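You operate a simulated robot arm through the tools that you are given. There is no shell and no other tool. Be economical: measure what you need, move in short steps, check, and stop when the job is done.

The job below is to be done with a simulated robot arm. You get a single attempt, and the scene is never put back.

JOB
Stop the drip at the yellow pump lever and soak up the puddle with the purple pad.
Fine: leave the pad till the puddle is gone, lift it by its knob, drop it in the Waste drawer and shut the drawer.

It is judged by the outcome, as a careful person would: the job done as asked, and still so three seconds after it is handed in. It fails if anything else is knocked over, pushed out of place, dropped, spilled or broken.

ROBOT AND FRAMES
A 7-joint arm with a two-finger parallel gripper, fixed in place. Base frame: the origin is at the foot of the arm, x ahead of it, y to its left, z up. Lengths are in mm, angles in rad, forces in N, time in s.
Its first joint turns from -2.897 to 2.897 rad. Payload 1.57 kg.
Tool frame: the origin (TCP) lies between the finger pads and is the grasp point; the fingertips stand 30 mm ahead of it; z points along the fingers, y is the line along which they close. Largest opening 80 mm; finger width 17, thickness 12; the body of the gripper, 40 by 82 mm, starts 80 mm behind the TCP.
Orientation is that of the tool frame in the base frame, as a unit quaternion [w, x, y, z]. With the fingers straight down and closing along the base's y, the tool's x points along the base's -x, its y along +y and its z along -z.

CONTROLS
- The arm moves only by the tool move_arm. Its argument "series" is a list of rows, each a list of 6 numbers: the shift along the tool's x, y, z in units of 200 mm (1.0 is 200 mm), then the turn, a rotation vector about the tool's x, y, z in units of 90 degrees (1.0 is 90 degrees). In form: [[x, y, z, ax, ay, az], ...]. A call has 1 to 12 rows; each row is the pose to reach, as a shift and turn from the pose commanded when the call began, along the tool's axes at that moment. "jaw" is the gripper command, from -1 (fully open) to 1 (shut), values between in proportion, set as the call begins (left out, the last holds). A call with a number of a shift or a turn outside -1 to 1 is refused whole. Each row takes 0.2 s and may step no farther than 50 mm and 0.15 rad from the row before; otherwise, or with a gripper value out of range, the whole call is refused. Where a pose cannot be reached the arm comes as near as it can. A force on the tool above 40 N (or 10 N above the force at the start of the call, whichever is more), or a blocked arm, ends the call early, and 0.2 s more pass. The fingers move at their own pace (about 153 mm/s each) and stop on an object; they squeeze with about 20 N. The grip force told is the motor's: it shows also when the fingers shut on nothing. Time passes only in rows, and 0.2 s behind the last, so rows that repeat a pose let the fingers close. It gives the time, the measured TCP pose, the force on the tool (base axes), the opening and the grip force at its end, in the units of the frame above (readings bear some noise), with the torque about the TCP (base axes, N m) and any sound that the robot's microphone picked up.
- Cameras (640 x 400 px; columns grow to the right, rows downward): "scene" is fixed at [400.4, 649.9, 1496.4]; the picture's right is [-0.39, 0.92, 0.00], its down [0.87, 0.37, -0.34] and it looks along [-0.31, -0.13, -0.94] (base axes); focal length 214 px, centre (320, 200). "wrist" rides on the gripper at [72, -7, -122] in the tool frame; the picture's right is [0.09, 1.00, 0.00], its down [-0.84, 0.08, -0.54] and it looks along [-0.54, 0.05, 0.84] (tool axes); focal length 238 px, centre (320, 200). There is no depth. A picture from a camera that has moved, and an enlarged one, comes with that camera's place and axes in the base frame and with its lens.
- snapshot(camera): a new picture of that camera. The clock stands still meanwhile.
- zoom(camera, box): a new picture of the part [left, top, right, bottom] of that camera's present view, enlarged. The clock stands still meanwhile.
- sign_off(): hands the job in; it is judged then, once.

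Go step by step. Nothing tells you positions but the pictures and the camera data: compare them with the known pose of the tool, close in by small moves and look again before you grip or let go. The budget is 120 turns and 64 pictures, counting those below and the enlarged ones. Unless the task says otherwise, let go and move clear before handing in, and close with one line.

The tools are called after "Request:" as a command line: name --pt "numbers of a row" for each row, then --argument value for the rest, lists and objects as JSON in quotes. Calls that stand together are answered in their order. move_arm: Moves the arm, as the interface text tells. Its arguments: {"type":"object","properties":{"series":{"type":"array"},"jaw":{"type":"number"}},"required":["series"]} The other tools are called the same way: snapshot (camera) takes a picture; zoom (camera, box) takes an enlarged picture of a part of a camera's view; sign_off () hands the job in.

At the start:

```text
clock: 0.0
position: [236.7, 527.5, 1235.9]
orientation: [0.001, 0.0, 1.0, 0.0]
ft_force: [0.0, 0.4, -0.2]
ft_torque: [0.0, 0.01, -0.01]
gripper_width: 80.1
finger_force: 0.0
```

scene: 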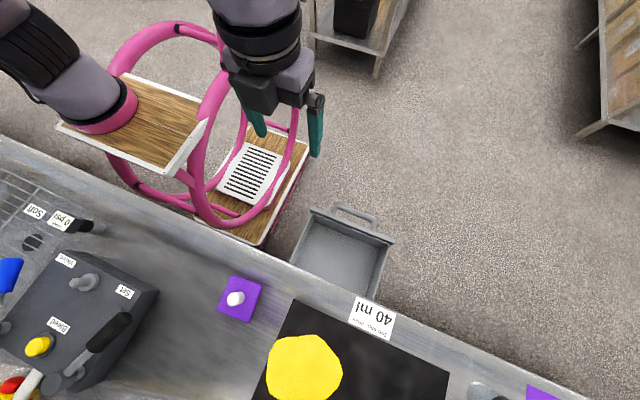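
wrist: 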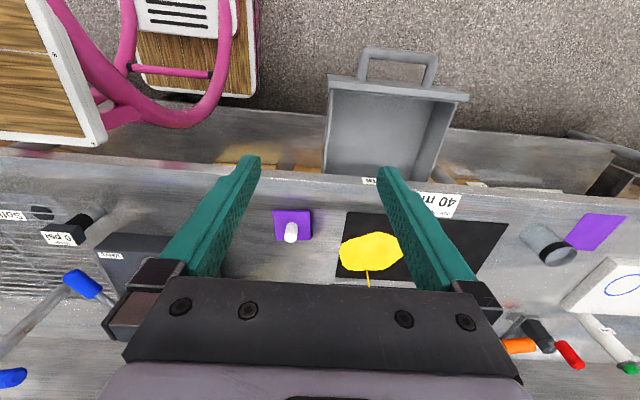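

I see a bench with a grey pump box on the left, a purple pad with a white knob, a yellow puddle on a black mat, and an open drawer at the bench front. I'll look closer at each before moving.

Request:
zoom --camera "scene" --box '[0, 200, 200, 400]'

Request:
zoom --camera "scene" --box '[200, 200, 420, 400]'

Request:
zoom --camera "wrist" --box '[240, 20, 560, 220]'

```text
2.00 times, centred on (100, 300) of scene
camera zoom: at [400.4, 649.9, 1496.4], right [-0.39, 0.92, 0.0], down [0.87, 0.37, -0.34], along [-0.31, -0.13, -0.94], focal length 429 px, centre (760, 0)
```

zoom: 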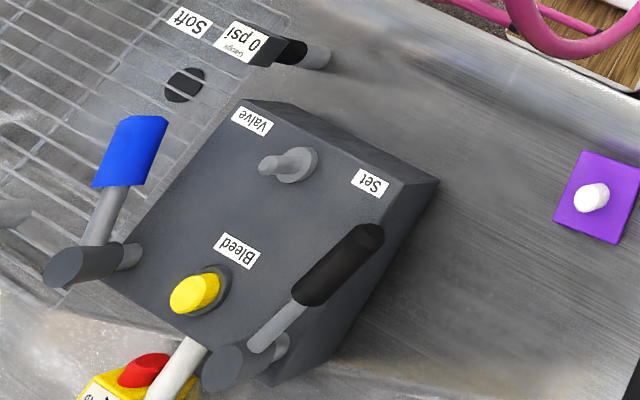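

```text
2.00 times, centred on (310, 300) of scene
camera zoom: at [400.4, 649.9, 1496.4], right [-0.39, 0.92, 0.0], down [0.87, 0.37, -0.34], along [-0.31, -0.13, -0.94], focal length 429 px, centre (340, 0)
```

zoom: 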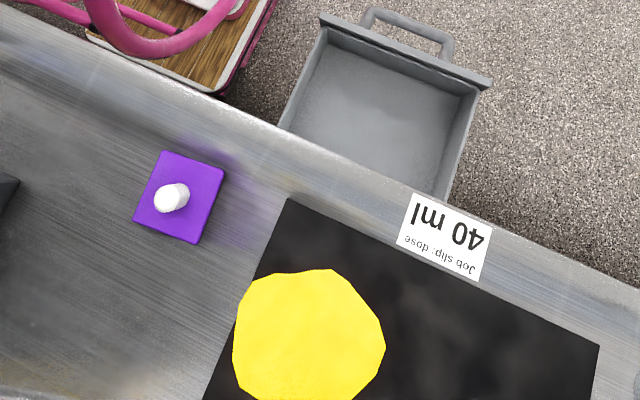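

```text
2.00 times, centred on (400, 120) of wrist
camera zoom: at [163.7, 520.1, 1357.7], right [-0.09, 1.0, 0.0], down [0.84, 0.08, 0.54], along [0.54, 0.05, -0.84], focal length 477 px, centre (160, 360)
```

zoom: 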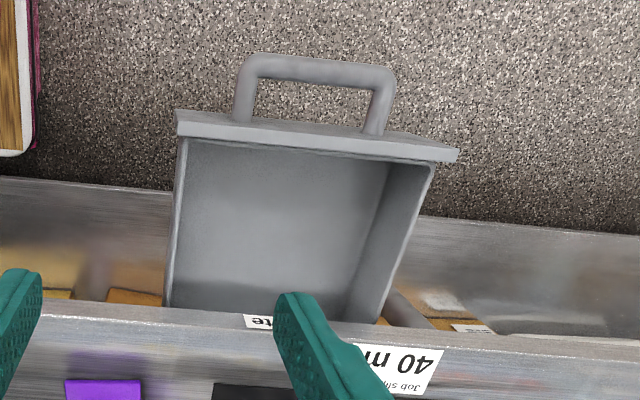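

The pad is at about (531, 484), bench top z≈895, the puddle at about (602, 696) and the drawer around (297, 694). The pump with the drip is further back out of view, so I tilt the wrist camera forward to see it.

Request:
move_arm --pt "0 0 0 0 -0.09 0" --pt "0 0 0 0 -0.18 0" --pt "0 0 0 0 -0.27 0" --pt "0 0 0 0 -0.36 0"

Request:
snapshot --camera "wrist"

```text
clock: 1.0
position: [237.2, 526.4, 1234.8]
orientation: [0.28, 0.001, 0.96, 0.0]
ft_force: [0.7, -0.6, 0.0]
ft_torque: [0.0, 0.03, 0.0]
gripper_width: 79.9
finger_force: 0.0
```

```text
58 pictures are left
camera wrist: at [110.4, 519.4, 1300.3], right [-0.08, 1.0, -0.05], down [0.41, 0.08, 0.91], along [0.91, 0.05, -0.42], focal length 238 px, centre (320, 200)
```

wrist: 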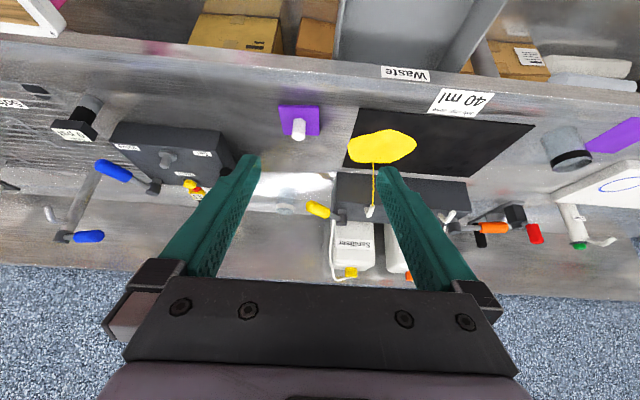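

The pump sits behind the puddle with a yellow lever on its left, plus other levers. I'll zoom in.

Request:
zoom --camera "wrist" --box '[270, 120, 430, 290]'

Request:
zoom --camera "wrist" --box '[400, 120, 640, 270]'

```text
2.35 times, centred on (350, 205) of wrist
camera zoom: at [110.4, 519.4, 1300.3], right [-0.08, 1.0, -0.05], down [0.41, 0.08, 0.91], along [0.91, 0.05, -0.42], focal length 561 px, centre (249, 188)
```

zoom: 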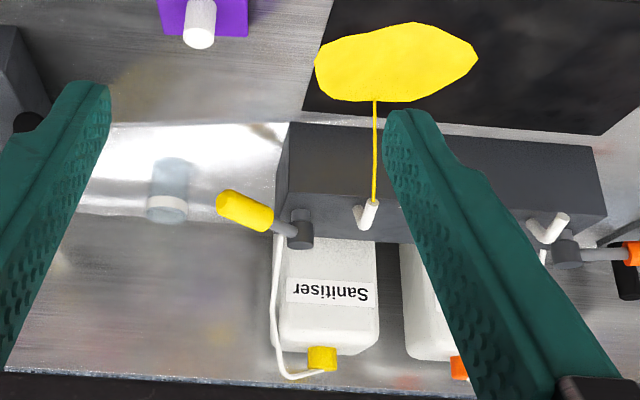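

```text
2.67 times, centred on (520, 195) of wrist
camera zoom: at [110.4, 519.4, 1300.3], right [-0.08, 1.0, -0.05], down [0.41, 0.08, 0.91], along [0.91, 0.05, -0.42], focal length 636 px, centre (-213, 213)
```

zoom: 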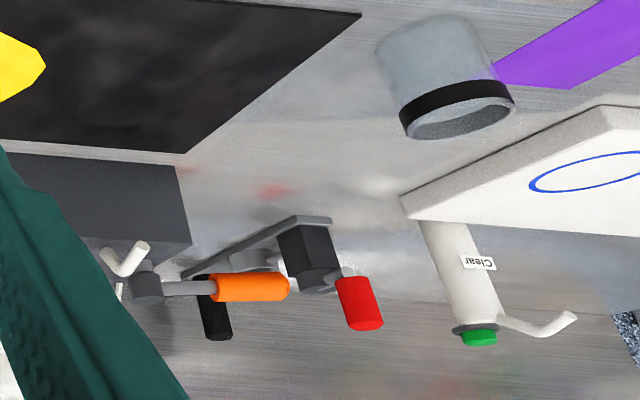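

I need a second viewpoint to triangulate the lever, so I move forward and left in free air.

Request:
move_arm --pt "-0.169 0.0 0.107 0 0 0" --pt "-0.338 0.0 0.214 0 0 0" --pt "-0.506 0.0 0.322 0 0 0" --pt "-0.675 0.0 0.429 0 0 0" --pt "-0.844 0.0 0.536 0 0 0"

Request:
snapshot --camera "wrist"

```text
clock: 2.2
position: [437.2, 526.5, 1235.7]
orientation: [0.28, 0.0, 0.96, 0.0]
ft_force: [-0.4, -0.7, -0.2]
ft_torque: [-0.01, -0.04, 0.02]
gripper_width: 80.1
finger_force: 0.0
```

```text
55 pictures are left
camera wrist: at [309.7, 519.5, 1300.7], right [-0.08, 1.0, -0.05], down [0.42, 0.08, 0.91], along [0.91, 0.05, -0.42], focal length 238 px, centre (320, 200)
```

wrist: 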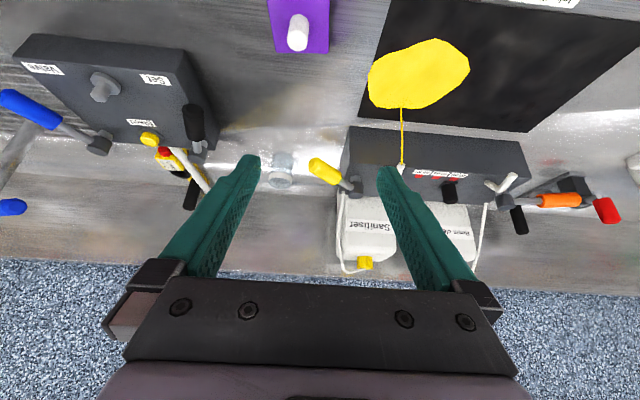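

Request:
zoom --camera "wrist" --box '[290, 100, 450, 200]'

Request:
zoom --camera "wrist" --box '[400, 130, 560, 250]'

```text
4.00 times, centred on (370, 150) of wrist
camera zoom: at [309.7, 519.5, 1300.7], right [-0.08, 1.0, -0.05], down [0.42, 0.08, 0.91], along [0.91, 0.05, -0.42], focal length 953 px, centre (120, 400)
```

zoom: 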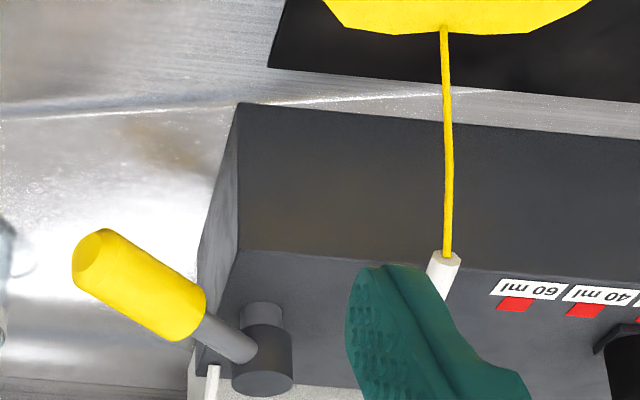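

```text
3.33 times, centred on (480, 190) of wrist
camera zoom: at [309.7, 519.5, 1300.7], right [-0.08, 1.0, -0.05], down [0.42, 0.08, 0.91], along [0.91, 0.05, -0.42], focal length 794 px, centre (-213, 233)
```

zoom: 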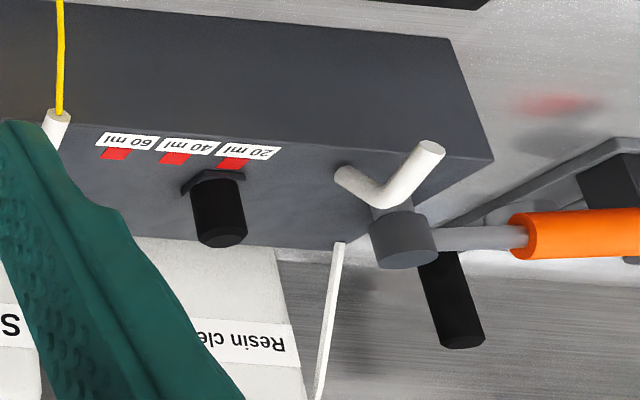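

The levers pivot about vertical hubs on top of the pump; the yellow tip is at about (708, 525, 1042). I want a steeper, closer view to measure its angle against the hub.

Request:
move_arm --pt "-0.146 0.034 0.075 0 0.072 0" --pt "-0.291 0.068 0.149 0 0.144 0" --pt "-0.437 0.102 0.224 0 0.216 0" --pt "-0.582 0.136 0.298 0 0.288 0" --pt "-0.728 0.17 0.373 0 0.36 0"

Request:
snapshot --camera "wrist"

```text
clock: 3.4
position: [598.1, 560.5, 1253.1]
orientation: [-0.001, 0.0, 1.0, 0.001]
ft_force: [-1.3, -0.5, 0.6]
ft_torque: [0.02, -0.07, -0.01]
gripper_width: 80.1
finger_force: 0.1
```

```text
52 pictures are left
camera wrist: at [524.3, 553.4, 1375.7], right [-0.09, 1.0, 0.0], down [0.84, 0.08, 0.54], along [0.54, 0.05, -0.84], focal length 238 px, centre (320, 200)
```

wrist: 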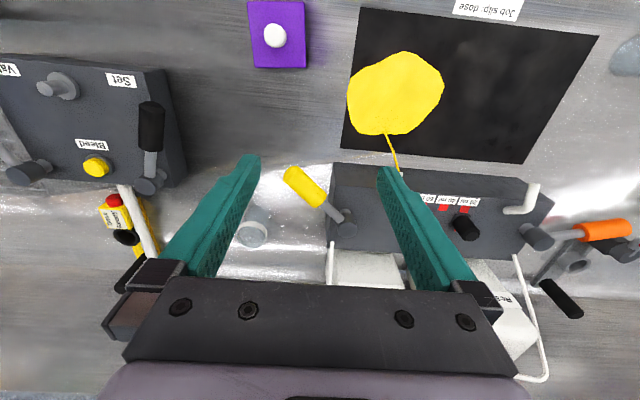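

Request:
zoom --camera "wrist" --box '[270, 150, 430, 250]'

Request:
zoom --camera "wrist" --box '[400, 150, 640, 300]'

```text
4.00 times, centred on (350, 200) of wrist
camera zoom: at [524.3, 553.4, 1375.7], right [-0.09, 1.0, 0.0], down [0.84, 0.08, 0.54], along [0.54, 0.05, -0.84], focal length 953 px, centre (200, 200)
```

zoom: 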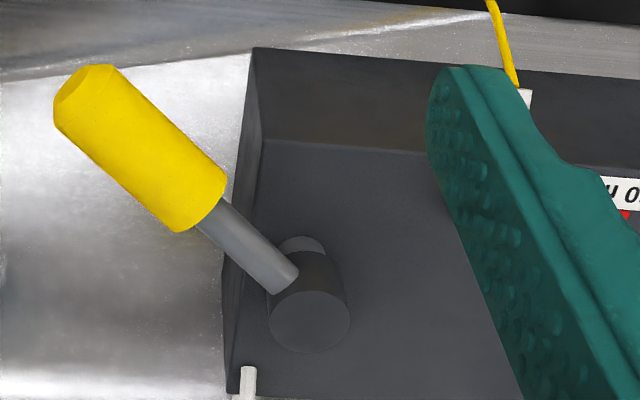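

```text
2.67 times, centred on (520, 225) of wrist
camera zoom: at [524.3, 553.4, 1375.7], right [-0.09, 1.0, 0.0], down [0.84, 0.08, 0.54], along [0.54, 0.05, -0.84], focal length 636 px, centre (-213, 133)
```

zoom: 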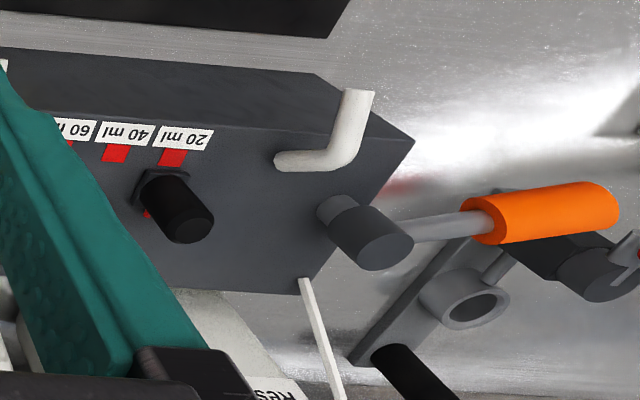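

The yellow lever's hub is at about (805, 631) and its tip at about (700, 523), i.e. about 45° off the pump's axis toward me, while the idle orange one lies nearly in line. I'll shut the fingers and go above the spot between the lever and the pump front, ready to push the tip away from me.

Request:
move_arm --pt "-0.126 0.036 0.129 0 0 0" --pt "-0.2525 0.071 0.2575 0 0 0" --pt "-0.379 0.107 0.386 0 0 0" --pt "-0.505 0.1425 0.515 0 0 0" --jaw 1

Request:
snapshot --camera "wrist"

```text
clock: 4.4
position: [672.7, 570.1, 1144.0]
orientation: [0.001, 0.0, 1.0, 0.002]
ft_force: [-2.4, 0.4, 1.7]
ft_torque: [-0.04, -0.21, 0.01]
gripper_width: 0.1
finger_force: 19.7
out of reach, approached as far as the arm can: row 2, 3, 4
```

```text
49 pictures are left
camera wrist: at [599.9, 561.8, 1266.9], right [-0.09, 1.0, 0.0], down [0.84, 0.08, 0.54], along [0.54, 0.05, -0.84], focal length 238 px, centre (320, 200)
```

wrist: 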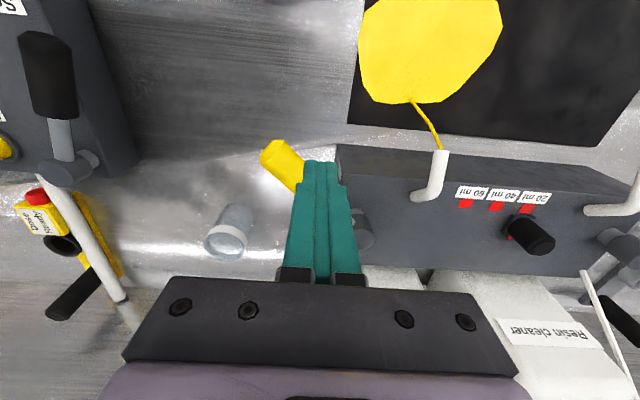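

Straight down is at the arm's reach limit here, so I tilt the tool forward to gain reach, then re-read the pose.

Request:
move_arm --pt "0 0 0 0 -0.09 0" --pt "0 0 0 0 -0.18 0" --pt "0 0 0 0 -0.27 0" --pt "0 0 0 0 -0.36 0" --pt "0 0 0 0 -0.36 0"

Request:
snapshot --camera "wrist"

```text
clock: 5.6
position: [702.2, 625.1, 1153.6]
orientation: [0.28, 0.001, 0.96, 0.0]
ft_force: [0.2, 0.7, 0.7]
ft_torque: [-0.02, 0.0, 0.0]
gripper_width: 0.2
finger_force: 20.3
out of reach, approached as far as the arm can: row 1, 2, 3, 4, 5
```

```text
48 pictures are left
camera wrist: at [576.7, 618.0, 1219.0], right [-0.08, 1.0, -0.05], down [0.42, 0.08, 0.91], along [0.91, 0.05, -0.42], focal length 238 px, centre (320, 200)
```

wrist: 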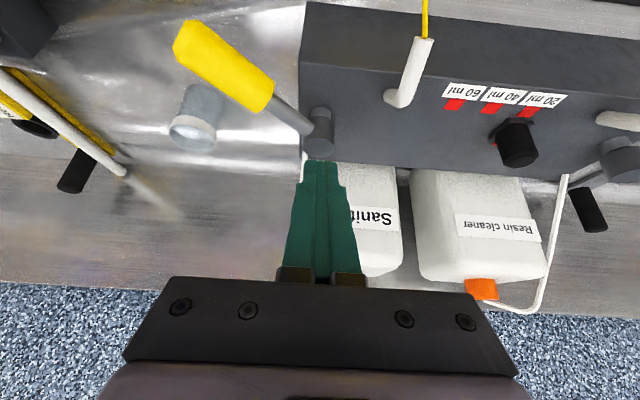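

The arm shifted sideways while approximating, so I make a small retreating, lowering move to get back to a reachable commanded pose and see where it lands.

Request:
move_arm --pt "0.095 0 0.0575 0 0 0" --pt "0.19 0 0.115 0 0 0" --pt "0.19 0 0.115 0 0 0"

```text
clock: 6.4
position: [690.8, 637.9, 1117.1]
orientation: [0.277, 0.001, 0.961, -0.001]
ft_force: [-0.8, -0.9, 0.2]
ft_torque: [-0.02, 0.0, 0.0]
gripper_width: 0.0
finger_force: 20.2
out of reach, approached as far as the arm can: row 1, 2, 3
```

The fixed heading seems to be straining the wrist. I'll yaw the tool about 0.65 rad so its tilt points radially outward, retreating slightly meanwhile.

Request:
move_arm --pt "0.034 -0.04 -0.021 -0.0444 0 -0.0698" --pt "0.068 -0.08 -0.043 -0.0888 0 -0.1396" --pt "0.101 -0.12 -0.064 -0.1332 0 -0.2094" --pt "0.135 -0.16 -0.086 -0.1776 0 -0.2792" --pt "0.169 -0.2 -0.107 -0.222 0 -0.349" --pt "0.169 -0.2 -0.107 -0.222 0 -0.349"

Request:
snapshot --camera "wrist"

```text
clock: 7.8
position: [700.7, 691.0, 1135.1]
orientation: [0.263, -0.305, 0.911, 0.088]
ft_force: [-0.4, -0.8, -0.8]
ft_torque: [0.01, -0.01, 0.01]
gripper_width: 0.0
finger_force: 20.1
out of reach, approached as far as the arm can: row 1, 2, 3, 4, 5, 6
```

```text
47 pictures are left
camera wrist: at [602.8, 608.7, 1200.9], right [-0.66, 0.75, -0.05], down [0.29, 0.31, 0.91], along [0.69, 0.59, -0.42], focal length 238 px, centre (320, 200)
```

wrist: 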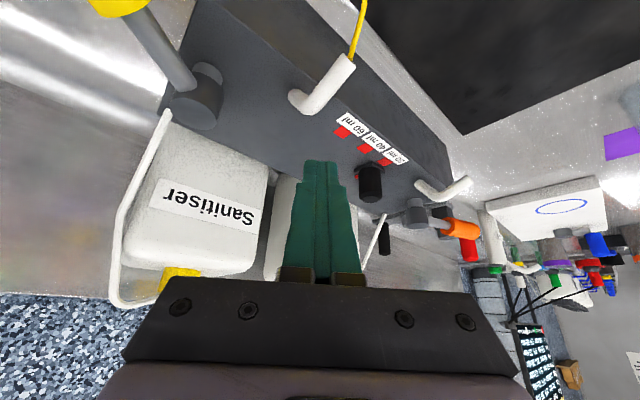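

Commands with this tilt appear limited here; I raise straight up by 120 mm to see where the arm settles and whether commanded and actual agree.

Request:
move_arm --pt "-0.107 0 -0.169 0 0 0" --pt "-0.215 0 -0.337 0 0 0" --pt "-0.322 0 -0.506 0 0 0" --pt "-0.322 0 -0.506 0 0 0"

```text
clock: 8.8
position: [685.0, 671.4, 1249.0]
orientation: [0.264, -0.307, 0.91, 0.09]
ft_force: [0.2, 0.3, 0.9]
ft_torque: [-0.03, 0.0, 0.01]
gripper_width: 0.0
finger_force: 20.0
out of reach, approached as far as the arm can: row 1, 2, 3, 4
```

I retreat radially inward 150 mm to regain a reachable region.

Request:
move_arm --pt "0.21 0 -0.134 0 0 0" --pt "0.42 0 -0.268 0 0 0" --pt "0.633 0 -0.402 0 0 0" --pt "0.633 0 -0.402 0 0 0"

Request:
snapshot --camera "scene"

```text
refused: row 3 steps farther than a row can; nothing moved
```

```text
46 pictures are left
```

scene: 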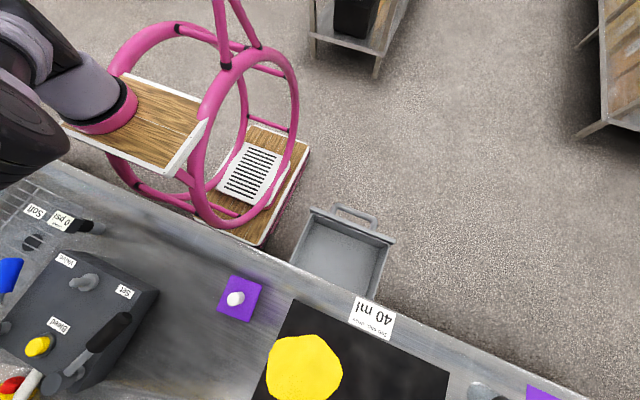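

Row spacing was slightly too big; repeating with smaller rows.

Request:
move_arm --pt "0.158 0 -0.1 0 0 0" --pt "0.316 0 -0.2 0 0 0" --pt "0.474 0 -0.3 0 0 0" --pt "0.633 0 -0.402 0 0 0" --pt "0.633 0 -0.402 0 0 0"

```text
clock: 10.0
position: [606.5, 687.5, 1295.4]
orientation: [0.263, -0.305, 0.911, 0.088]
ft_force: [0.7, -0.3, 0.6]
ft_torque: [0.0, -0.02, 0.0]
gripper_width: 0.0
finger_force: 19.9
out of reach, approached as far as the arm can: row 1, 2, 3, 4, 5
```

Still limited in this heading, so I undo the yaw here to test which rotation is the constraint.

Request:
move_arm --pt "0 0 0 0.0444 0 0.0698" --pt "0 0 0 0.0888 0 0.1396" --pt "0 0 0 0.1332 0 0.2094" --pt "0 0 0 0.1776 0 0.2792" --pt "0 0 0 0.222 0 0.349" --pt "0 0 0 0.222 0 0.349"

```text
clock: 11.4
position: [582.2, 647.2, 1264.6]
orientation: [0.279, 0.002, 0.96, -0.001]
ft_force: [-2.1, 0.6, 0.0]
ft_torque: [-0.07, -0.1, -0.06]
gripper_width: 0.1
finger_force: 20.2
out of reach, approached as far as the arm can: row 1, 2, 3, 4, 5, 6
```

Next I undo the tilt as well, returning to straight down where the arm was happy.

Request:
move_arm --pt "0 0 0 0 0.09 0" --pt "0 0 0 0 0.18 0" --pt "0 0 0 0 0.27 0" --pt "0 0 0 0 0.36 0" --pt "0 0 0 0 0.36 0"

```text
clock: 12.6
position: [537.5, 610.9, 1247.2]
orientation: [-0.001, -0.001, 1.0, 0.0]
ft_force: [0.4, 0.2, -0.8]
ft_torque: [-0.02, 0.0, 0.02]
gripper_width: 0.1
finger_force: 20.3
out of reach, approached as far as the arm can: row 1, 2, 3, 4, 5
```

Testing with a sideways move toward +y to find where the command becomes reachable.

Request:
move_arm --pt "0 0.2 0 0 0 0" --pt "0 0.4 0 0 0 0" --pt "0 0.4 0 0 0 0"

```text
clock: 13.4
position: [536.9, 610.1, 1246.9]
orientation: [0.0, 0.0, 1.0, 0.0]
ft_force: [0.1, 0.6, -0.6]
ft_torque: [0.02, 0.0, -0.02]
gripper_width: 0.0
finger_force: 20.6
out of reach, approached as far as the arm can: row 1, 2, 3
```

Request:
move_arm --pt "0 0.2 0 0 0 0" --pt "0 0.4 0 0 0 0" --pt "0 0.6 0 0 0 0" --pt "0 0.6 0 0 0 0"

Request:
snapshot --camera "wrist"

```text
clock: 14.4
position: [507.5, 633.1, 1218.6]
orientation: [0.0, 0.002, 1.0, -0.001]
ft_force: [0.6, -0.9, -0.4]
ft_torque: [-0.01, 0.04, -0.01]
gripper_width: 0.0
finger_force: 19.7
out of reach, approached as far as the arm can: row 1, 2, 3, 4
```

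```text
45 pictures are left
camera wrist: at [436.0, 626.3, 1339.6], right [-0.09, 1.0, 0.0], down [0.84, 0.08, 0.54], along [0.54, 0.05, -0.84], focal length 238 px, centre (320, 200)
```

wrist: 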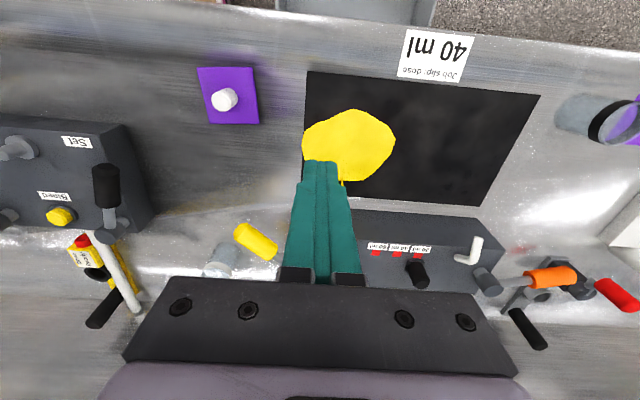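

The commanded pose seems to accumulate unclamped, so commanded is about (520, 658, 1230) and the arm is slowly converging. I'll go back toward the comfortable start region to free the joints.

Request:
move_arm --pt "0.18 -0.08 0 0 0 0" --pt "0.36 -0.16 0 0 0 0" --pt "0.54 -0.24 0 0 0 0" --pt "0.72 -0.32 0 0 0 0" --pt "0.9 -0.4 0 0 0 0" --pt "0.9 -0.4 0 0 0 0"

```text
clock: 15.8
position: [324.6, 548.5, 1214.0]
orientation: [0.0, 0.001, 1.0, 0.0]
ft_force: [-0.4, 0.0, 0.2]
ft_torque: [0.01, 0.01, -0.03]
gripper_width: 0.2
finger_force: 19.7
```

Reachable again, so earlier targets were simply outside the maximum-reach sphere. I'll approach lower and shorter first, then reorient there before extending.

Request:
move_arm --pt "-0.18 -0.05 0.064 0 0 0" --pt "-0.36 -0.1 0.128 0 0 0" --pt "-0.54 -0.15 0.192 0 0 0" --pt "-0.72 -0.2 0.256 0 0 0" --pt "-0.9 -0.25 0.32 0 0 0" --pt "-0.9 -0.25 0.32 0 0 0"

Request:
move_arm --pt "-0.05 0 0 0 0 -0.083" --pt "-0.1 0 0 0 0 -0.166" --pt "-0.15 0 0 0 0 -0.249" --pt "-0.2 0 0 0 0 -0.332" --pt "-0.25 0 0 0 0 -0.414" --pt "-0.25 0 0 0 0 -0.414"

```text
clock: 17.2
position: [503.7, 497.9, 1154.0]
orientation: [0.0, 0.0, 1.0, 0.0]
ft_force: [-0.9, -0.2, 0.2]
ft_torque: [0.0, 0.0, 0.01]
gripper_width: 0.0
finger_force: 19.9
```

```text
clock: 18.6
position: [553.5, 497.7, 1153.2]
orientation: [-0.001, -0.32, 0.948, 0.0]
ft_force: [0.3, 0.4, 0.1]
ft_torque: [0.02, 0.01, 0.03]
gripper_width: 0.0
finger_force: 20.0
```

Good, all reached. Now the forward (radial) tilt here.

Request:
move_arm --pt "0 0 0 0 -0.09 0" --pt "0 0 0 0 -0.18 0" --pt "0 0 0 0 -0.27 0" --pt "0 0 0 0 -0.36 0" --pt "0 0 0 0 -0.36 0"

```text
clock: 19.8
position: [554.7, 498.0, 1152.6]
orientation: [0.265, -0.306, 0.91, 0.089]
ft_force: [0.1, 0.1, 0.1]
ft_torque: [0.03, 0.0, -0.03]
gripper_width: 0.1
finger_force: 19.7
```

Reached. Now extend to above the gap beside the lever, about (685, 575, 1110).

Request:
move_arm --pt "-0.131 -0.0225 0.145 0 0 0" --pt "-0.262 -0.045 0.29 0 0 0" --pt "-0.393 -0.0675 0.436 0 0 0" --pt "-0.524 -0.09 0.581 0 0 0" --pt "-0.524 -0.09 0.581 0 0 0"

Request:
snapshot --camera "wrist"

```text
clock: 21.0
position: [684.6, 574.9, 1113.4]
orientation: [0.265, -0.307, 0.91, 0.09]
ft_force: [-0.2, 0.1, 0.4]
ft_torque: [0.0, -0.01, -0.05]
gripper_width: 0.0
finger_force: 20.2
```

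```text
44 pictures are left
camera wrist: at [587.0, 493.3, 1178.7], right [-0.66, 0.75, -0.05], down [0.28, 0.31, 0.91], along [0.69, 0.59, -0.42], focal length 238 px, centre (320, 200)
```

wrist: 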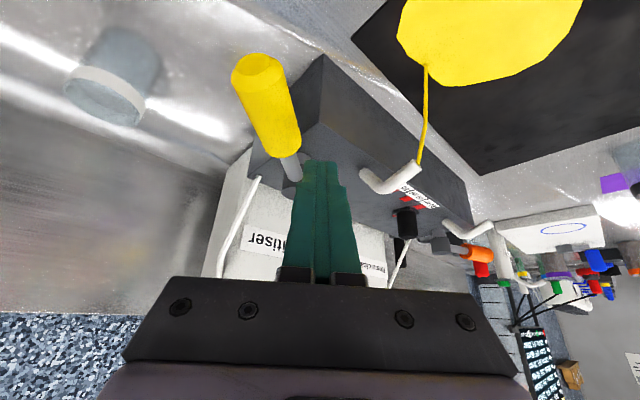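

Clear view: the handle axis runs from (695, 527) to (743, 575) at z≈1042, and the shut fingers are just to its pump side. I descend to handle height.

Request:
move_arm --pt "0.095 0 0.15 0 0 0" --pt "0.19 0 0.3 0 0 0" --pt "0.19 0 0.3 0 0 0"

Request:
snapshot --camera "wrist"

```text
clock: 21.8
position: [685.0, 574.7, 1040.2]
orientation: [0.265, -0.306, 0.91, 0.089]
ft_force: [0.4, -0.9, -0.7]
ft_torque: [0.02, 0.02, 0.01]
gripper_width: 0.0
finger_force: 19.8
```

```text
43 pictures are left
camera wrist: at [587.9, 493.3, 1105.3], right [-0.66, 0.75, -0.05], down [0.28, 0.31, 0.91], along [0.69, 0.59, -0.42], focal length 238 px, centre (320, 200)
```

wrist: 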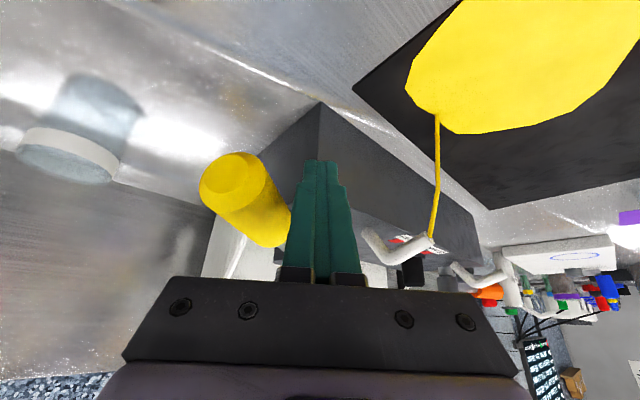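

The fingers are beside the handle at its height. I push along the arc, first about 15°.

Request:
move_arm --pt "-0.012 -0.08 0.008 0 0 0" --pt "-0.014 -0.16 0.01 0 0 0" --pt "-0.017 -0.2415 0.011 0 0 0" --pt "-0.017 -0.2415 0.011 0 0 0"

Request:
snapshot --camera "wrist"

```text
clock: 22.8
position: [718.3, 539.6, 1040.5]
orientation: [0.264, -0.307, 0.91, 0.09]
ft_force: [-0.3, 0.4, -0.8]
ft_torque: [-0.01, 0.0, -0.03]
gripper_width: 0.1
finger_force: 20.1
```

```text
42 pictures are left
camera wrist: at [621.1, 457.2, 1105.8], right [-0.66, 0.75, -0.05], down [0.28, 0.31, 0.91], along [0.69, 0.59, -0.42], focal length 238 px, centre (320, 200)
```

wrist: 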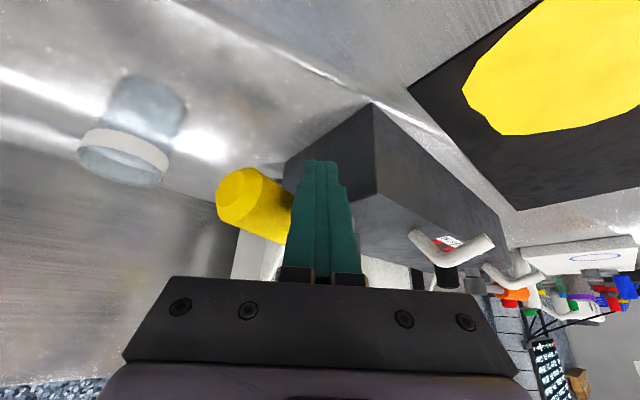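

The lever has swung and the stream looks gone; I zoom to check.

Request:
zoom --camera "wrist" --box '[380, 80, 620, 300]'

```text
1.82 times, centred on (500, 190) of wrist
camera zoom: at [621.1, 457.2, 1105.8], right [-0.66, 0.75, -0.05], down [0.28, 0.31, 0.91], along [0.69, 0.59, -0.42], focal length 433 px, centre (-7, 218)
```

zoom: 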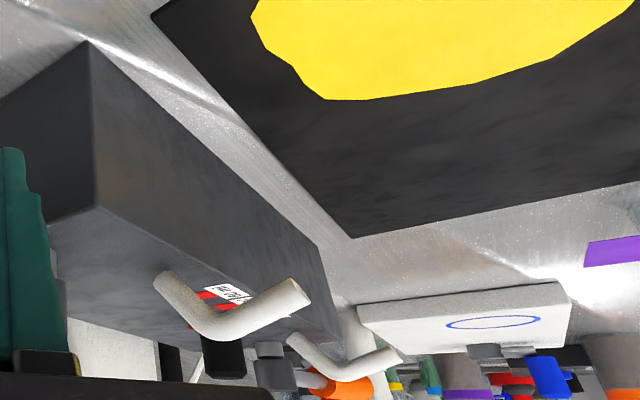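

The drip has stopped. I push a little further toward the orange lever's closed angle, watching force.

Request:
move_arm --pt "-0.02 -0.075 0.013 0 0 0" --pt "-0.041 -0.15 0.026 0 0 0" --pt "-0.041 -0.15 0.026 0 0 0"

Request:
snapshot --camera "wrist"

```text
clock: 23.3
position: [721.3, 537.3, 1041.6]
orientation: [0.261, -0.312, 0.908, 0.096]
ft_force: [-15.8, 0.2, 5.7]
ft_torque: [-0.04, -0.24, -0.12]
gripper_width: 0.2
finger_force: 20.5
stopped in row 2: the force on the tool passed its limit at 49 N (the readings are from after the stop); the commanded pose is now the measured one
```

```text
40 pictures are left
camera wrist: at [626.2, 453.3, 1105.9], right [-0.68, 0.74, -0.04], down [0.29, 0.31, 0.91], along [0.68, 0.6, -0.42], focal length 238 px, centre (320, 200)
```

wrist: 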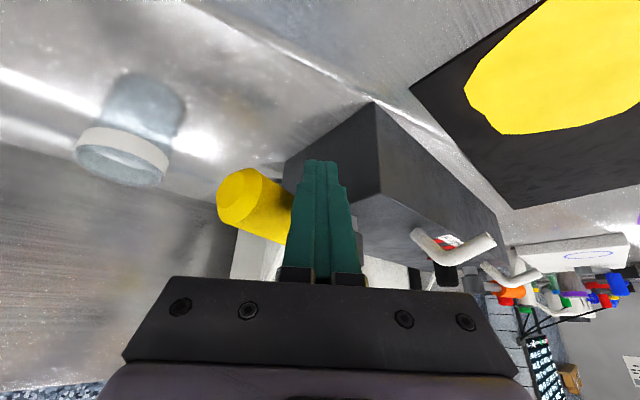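

The lever met its closed stop and the drip is off. I back off, rise, and then return toward the pad.

Request:
move_arm --pt "0 0.1 0 0 0 0" --pt "-0.12 0.1 -0.19 0 0 0" --pt "-0.24 0.1 -0.38 0 0 0" --pt "-0.24 0.1 -0.38 0 0 0"

Request:
move_arm --pt "0.17 0 -0.13 0 0.06 0" --pt "0.34 0 -0.26 0 0.12 0" --pt "0.51 0 -0.39 0 0.2 0" --pt "0.68 0 -0.5 0 0.28 0" --pt "0.85 0 -0.58 0 0.36 0" --pt "0.85 0 -0.58 0 0.36 0" --jaw -1

Request:
snapshot --camera "wrist"

```text
clock: 24.3
position: [714.6, 549.5, 1130.7]
orientation: [0.261, -0.311, 0.909, 0.094]
ft_force: [-0.7, 0.1, -0.1]
ft_torque: [0.01, -0.03, -0.01]
gripper_width: 0.3
finger_force: 20.1
```

```text
clock: 25.7
position: [550.7, 422.3, 1136.6]
orientation: [-0.003, -0.325, 0.946, 0.003]
ft_force: [-0.3, 0.2, -0.2]
ft_torque: [0.02, -0.01, 0.03]
gripper_width: 80.2
finger_force: 0.1
```

```text
39 pictures are left
camera wrist: at [498.0, 372.4, 1259.2], right [-0.68, 0.73, 0.01], down [0.62, 0.57, 0.54], along [0.39, 0.38, -0.84], focal length 238 px, centre (320, 200)
```

wrist: 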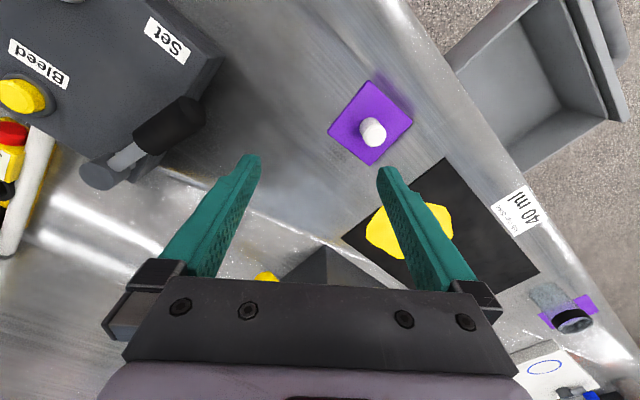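

Now squaring the tool back up and moving above the pad for a closer look.

Request:
move_arm --pt "-0.021 0.07 0.086 0 0 0.084" --pt "-0.042 0.14 0.172 0 0 0.168" --pt "-0.064 0.21 0.258 0 0 0.252" --pt "-0.085 0.28 0.344 0 0 0.336" --pt "-0.106 0.348 0.43 0 0 0.42" --pt "-0.106 0.348 0.43 0 0 0.42"

Request:
snapshot --camera "wrist"

```text
clock: 27.1
position: [525.8, 493.4, 1052.3]
orientation: [-0.004, 0.0, 1.0, 0.004]
ft_force: [-0.9, 0.6, -0.1]
ft_torque: [0.0, 0.04, 0.0]
gripper_width: 79.8
finger_force: 0.1
```

```text
38 pictures are left
camera wrist: at [452.1, 485.7, 1174.6], right [-0.09, 1.0, 0.01], down [0.84, 0.07, 0.54], along [0.53, 0.06, -0.84], focal length 238 px, centre (320, 200)
```

wrist: 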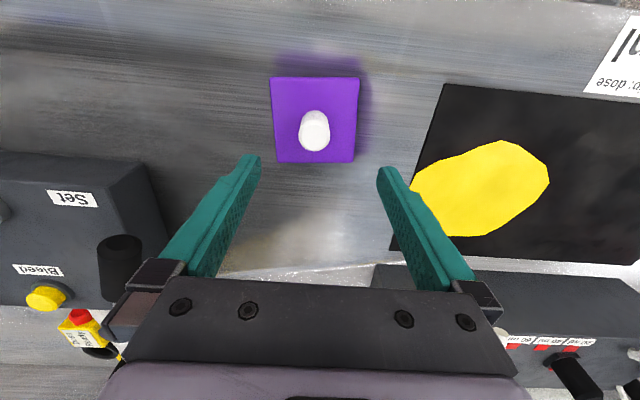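

The pad is at about (519, 490), with the knob in its middle. I centre above it and descend partway to refine.

Request:
move_arm --pt "0.005 -0.01 0.12 0 0 0" --pt "0.01 -0.015 0.24 0 0 0" --pt "0.01 -0.015 0.33 0 0 0" --pt "0.01 -0.015 0.33 0 0 0"

Request:
snapshot --camera "wrist"

```text
clock: 28.1
position: [522.5, 491.3, 987.5]
orientation: [-0.004, -0.001, 1.0, 0.003]
ft_force: [0.6, 0.1, -0.7]
ft_torque: [0.0, 0.0, -0.01]
gripper_width: 80.0
finger_force: 0.0
```

```text
37 pictures are left
camera wrist: at [449.3, 481.5, 1108.9], right [-0.09, 1.0, 0.01], down [0.84, 0.08, 0.54], along [0.53, 0.06, -0.84], focal length 238 px, centre (320, 200)
```

wrist: 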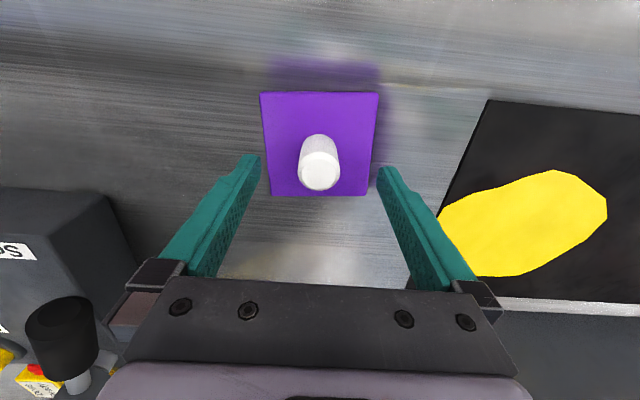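

The knob top is around z≈945 at (527, 490), pad top about 905. I descend until the tips are just above the pad.

Request:
move_arm --pt "-0.01 -0.003 0.1 0 0 0" --pt "-0.02 -0.005 0.2 0 0 0" --pt "-0.02 -0.005 0.2 0 0 0"

Request:
snapshot --camera "wrist"

```text
clock: 28.6
position: [524.2, 489.4, 958.9]
orientation: [-0.005, 0.001, 1.0, 0.004]
ft_force: [-4.1, -3.2, 10.5]
ft_torque: [-0.53, 0.07, -0.1]
gripper_width: 80.0
finger_force: 0.0
stopped in row 2: the force on the tool passed its limit at 47 N (the readings are from after the stop); the commanded pose is now the measured one
```

```text
36 pictures are left
camera wrist: at [452.1, 481.3, 1082.9], right [-0.09, 1.0, 0.01], down [0.84, 0.07, 0.54], along [0.53, 0.06, -0.84], focal length 238 px, centre (320, 200)
```

wrist: 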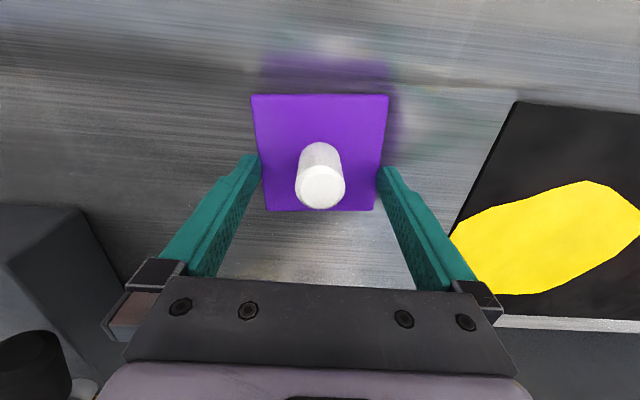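

The tips touched the pad at tip height ≈929, so the pad is thicker/higher than estimated. I raise 5 mm and then close on the knob.

Request:
move_arm --pt "0 0 -0.025 0 0 0"

Request:
move_arm --pt "0 0 0 0 0 0" --pt "0 0 0 0 0 0" --jaw 1

```text
clock: 29.1
position: [525.3, 489.3, 964.4]
orientation: [-0.003, 0.0, 1.0, 0.003]
ft_force: [-0.9, -0.4, 0.2]
ft_torque: [0.0, 0.01, 0.03]
gripper_width: 80.0
finger_force: 0.0
```

```text
clock: 29.6
position: [524.1, 489.6, 963.6]
orientation: [-0.004, 0.0, 1.0, 0.004]
ft_force: [-0.5, 0.3, -0.4]
ft_torque: [-0.05, -0.03, 0.02]
gripper_width: 26.1
finger_force: 19.7
```

Gripped at 26 mm, the knob. I lift 60 mm and look.

Request:
move_arm --pt "0 0 -0.1 0 0 0" --pt "0 0 -0.2 0 0 0" --pt "0 0 -0.3 0 0 0"

Request:
snapshot --camera "wrist"

```text
clock: 30.4
position: [524.5, 489.4, 1023.8]
orientation: [-0.004, 0.0, 1.0, 0.003]
ft_force: [-0.1, 0.6, 0.1]
ft_torque: [-0.03, 0.02, -0.01]
gripper_width: 0.0
finger_force: 19.8
```

```text
35 pictures are left
camera wrist: at [452.3, 481.1, 1146.7], right [-0.09, 1.0, 0.01], down [0.84, 0.07, 0.54], along [0.53, 0.06, -0.84], focal length 238 px, centre (320, 200)
```

wrist: 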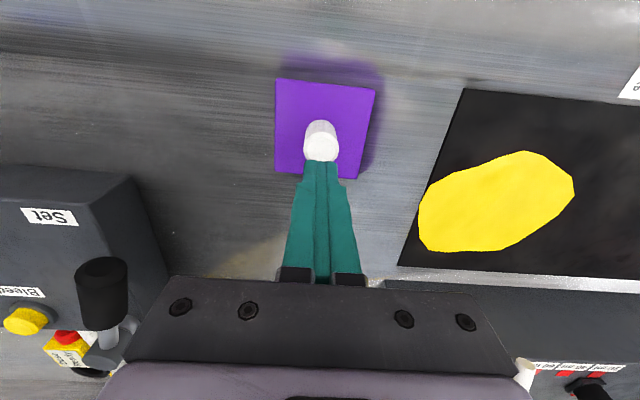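

The knob slipped out: my x was a bit too far forward. The pad is only slightly turned; I zoom to re-measure.

Request:
move_arm --pt "0.05 0 -0.05 0 0 0" --pt "0.05 0 -0.05 0 0 0" --jaw -1

Request:
zoom --camera "wrist" --box '[240, 60, 400, 200]'

Request:
zoom --camera "scene" --box '[190, 240, 290, 340]'

```text
clock: 31.1
position: [514.4, 487.6, 1033.0]
orientation: [-0.004, 0.0, 1.0, 0.003]
ft_force: [0.0, 0.4, -1.2]
ft_torque: [0.01, 0.0, 0.01]
gripper_width: 80.1
finger_force: 0.1
```

```text
2.86 times, centred on (320, 130) of wrist
camera zoom: at [441.9, 480.3, 1156.4], right [-0.09, 1.0, 0.01], down [0.84, 0.07, 0.54], along [0.53, 0.06, -0.84], focal length 681 px, centre (320, 400)
```

zoom: 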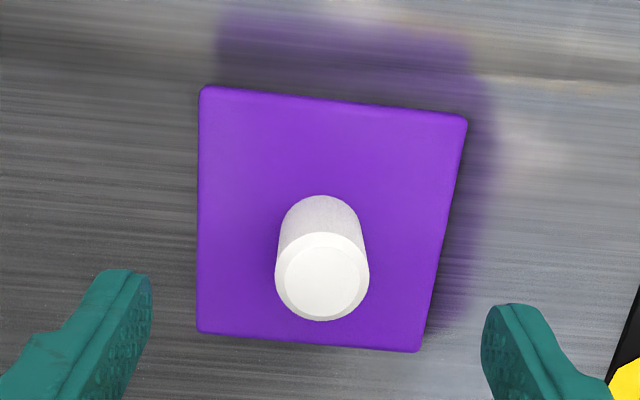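

```text
4.00 times, centred on (240, 290) of scene
camera zoom: at [400.4, 649.9, 1496.4], right [-0.39, 0.92, 0.0], down [0.87, 0.37, -0.34], along [-0.31, -0.13, -0.94], focal length 858 px, centre (640, -160)
```

zoom: 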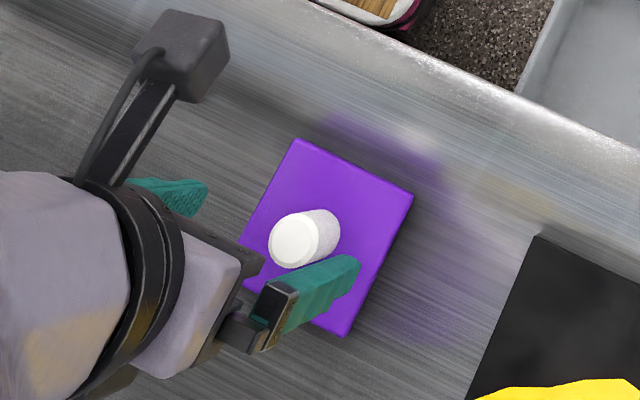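

The knob top is at about (522, 491, 966). I go back down centred, slightly deeper, grip with more settling time and lift slowly.

Request:
move_arm --pt "-0.035 0.0125 0.12 0 0 0" --pt "-0.035 0.0125 0.24 0 0 0" --pt "-0.035 0.0125 0.355 0 0 0" --pt "-0.035 0.0125 0.355 0 0 0"

Request:
snapshot --camera "wrist"

```text
clock: 32.0
position: [522.5, 490.4, 962.1]
orientation: [-0.003, -0.001, 1.0, 0.003]
ft_force: [0.0, 0.0, -0.9]
ft_torque: [0.02, 0.01, -0.02]
gripper_width: 80.0
finger_force: 0.0
```

```text
32 pictures are left
camera wrist: at [450.8, 482.2, 1085.4], right [-0.09, 1.0, 0.01], down [0.84, 0.07, 0.54], along [0.53, 0.06, -0.84], focal length 238 px, centre (320, 200)
```

wrist: 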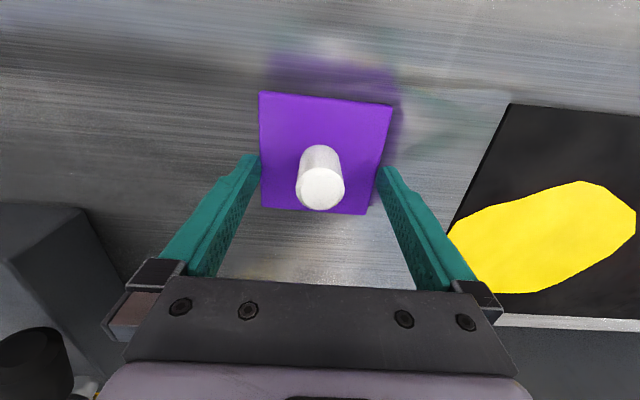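

The knob is centred between the fingers. Closing, then a 6 mm test lift.

Request:
move_arm --pt "0 0 0 0 0 0" --pt "0 0 0 0 0 0" --pt "0 0 0 0 0 0" --pt "0 0 0 0 0 0" --jaw 1

Request:
move_arm --pt "0 0 -0.015 0 0 0" --pt "0 0 -0.03 0 0 0" --pt "0 0 -0.03 0 0 0"

```text
clock: 33.0
position: [523.1, 490.8, 963.0]
orientation: [-0.004, 0.0, 1.0, 0.003]
ft_force: [-0.8, -0.3, 0.0]
ft_torque: [-0.05, -0.02, -0.07]
gripper_width: 25.9
finger_force: 20.0
```

```text
clock: 33.9
position: [521.8, 491.6, 969.0]
orientation: [-0.003, 0.0, 1.0, 0.004]
ft_force: [-0.8, -1.0, -0.3]
ft_torque: [0.03, 0.01, 0.03]
gripper_width: 26.0
finger_force: 19.7
```

Request:
move_arm --pt "0 0 -0.02 0 0 0" --pt "0 0 -0.04 0 0 0" --pt "0 0 -0.06 0 0 0" --pt "0 0 -0.06 0 0 0"

Request:
snapshot --camera "wrist"

```text
clock: 34.9
position: [522.7, 492.1, 980.9]
orientation: [-0.003, 0.0, 1.0, 0.004]
ft_force: [-0.6, 0.6, -0.4]
ft_torque: [0.0, 0.01, -0.02]
gripper_width: 26.2
finger_force: 20.4
```

```text
31 pictures are left
camera wrist: at [450.2, 483.3, 1104.1], right [-0.09, 1.0, 0.01], down [0.84, 0.07, 0.54], along [0.53, 0.06, -0.84], focal length 238 px, centre (320, 200)
```

wrist: 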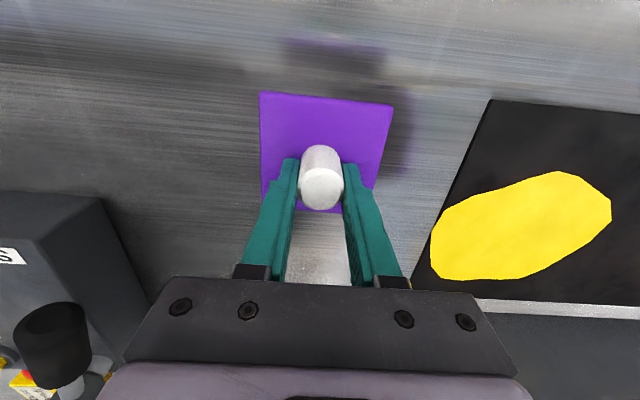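

The pad is lifted and held. I carry it slowly and low toward the puddle.

Request:
move_arm --pt "-0.01 0.04 -0.02 0 0 0" --pt "-0.025 0.1 -0.04 0 0 0" --pt "-0.042 0.165 -0.04 0 0 0" --pt "-0.06 0.235 -0.04 0 0 0" --pt "-0.078 0.305 -0.04 0 0 0" --pt "-0.096 0.375 -0.04 0 0 0" --pt "-0.114 0.445 -0.04 0 0 0" --pt "-0.132 0.515 -0.04 0 0 0" --pt "-0.15 0.585 -0.04 0 0 0" --pt "-0.168 0.655 -0.04 0 0 0" --pt "-0.182 0.71 -0.04 0 0 0" --pt "-0.19 0.74 -0.04 0 0 0"

Request:
snapshot --camera "wrist"

Request:
snapshot --camera "scene"

```text
clock: 37.5
position: [560.2, 640.1, 990.1]
orientation: [-0.004, 0.0, 1.0, 0.003]
ft_force: [0.0, -0.2, -0.2]
ft_torque: [0.02, -0.02, -0.02]
gripper_width: 26.0
finger_force: 20.0
```

```text
30 pictures are left
camera wrist: at [488.0, 631.9, 1113.8], right [-0.09, 1.0, 0.01], down [0.84, 0.07, 0.54], along [0.53, 0.06, -0.84], focal length 238 px, centre (320, 200)
```

wrist: 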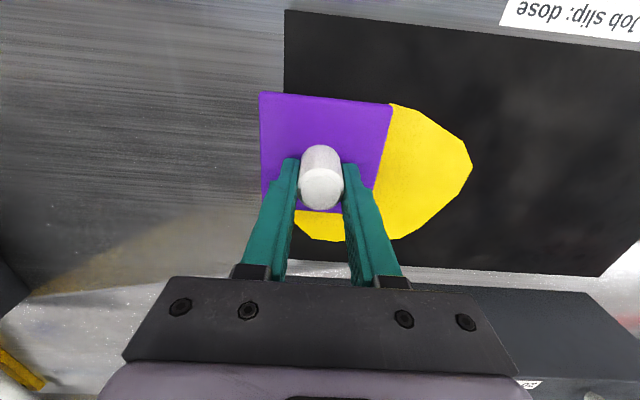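

```text
29 pictures are left
```

scene: 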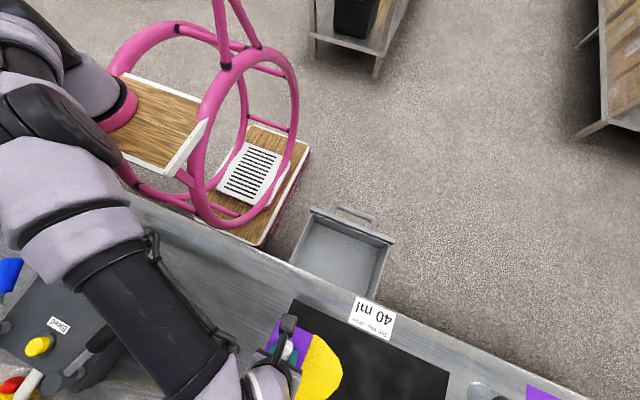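

The puddle centre is at about (585, 702). I shift over it.

Request:
move_arm --pt "-0.02 0.05 0.01 0 0 0" --pt "-0.045 0.12 0.02 0 0 0" --pt "-0.07 0.19 0.03 0 0 0" --pt "-0.095 0.25 0.035 0 0 0" --pt "-0.115 0.3 0.04 0 0 0" --pt "-0.115 0.3 0.04 0 0 0"

Request:
snapshot --camera "wrist"

```text
clock: 38.9
position: [562.3, 653.1, 988.0]
orientation: [-0.004, 0.0, 1.0, 0.003]
ft_force: [-0.4, -0.1, -1.0]
ft_torque: [0.04, 0.01, -0.01]
gripper_width: 26.0
finger_force: 19.9
out of reach, approached as far as the arm can: row 2, 3, 4, 5, 6
```

```text
28 pictures are left
camera wrist: at [490.0, 645.4, 1110.6], right [-0.09, 1.0, 0.01], down [0.84, 0.07, 0.54], along [0.53, 0.06, -0.84], focal length 238 px, centre (320, 200)
```

wrist: 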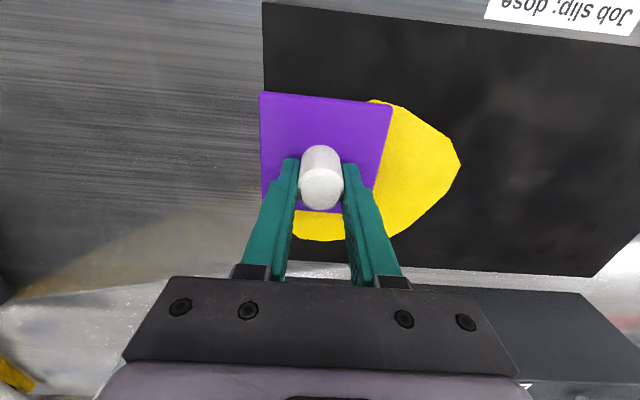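

The limit is orientation-related here; I back off slightly and then yaw the tool toward radial, carrying the pad.

Request:
move_arm --pt "0.04 -0.06 0 0 0 0" --pt "0.08 -0.13 0 0 0 0" --pt "0.12 -0.2 0 0 0 0" --pt "0.12 -0.2 0 0 0 0"

Request:
move_arm --pt "0 0 0 0 0 -0.05" --pt "0 0 0 0 0 -0.1" --pt "0 0 0 0 0 -0.15" --pt "0 0 0 0 0 -0.2" --pt "0 0 0 0 0 -0.25" --pt "0 0 0 0 0 -0.3" --pt "0 0 0 0 0 -0.35" --pt "0 0 0 0 0 -0.4" --pt "0 0 0 0 0 -0.45" --pt "0 0 0 0 0 -0.5" --pt "0 0 0 0 0 -0.5"

```text
clock: 39.9
position: [537.9, 614.2, 986.7]
orientation: [-0.004, 0.0, 1.0, 0.003]
ft_force: [0.2, -0.2, -0.9]
ft_torque: [-0.01, -0.01, 0.02]
gripper_width: 26.0
finger_force: 20.0
```

```text
clock: 42.2
position: [538.8, 614.7, 986.0]
orientation: [-0.003, -0.382, 0.924, 0.004]
ft_force: [-0.7, -0.6, -1.2]
ft_torque: [0.03, -0.01, -0.02]
gripper_width: 25.9
finger_force: 19.7
```

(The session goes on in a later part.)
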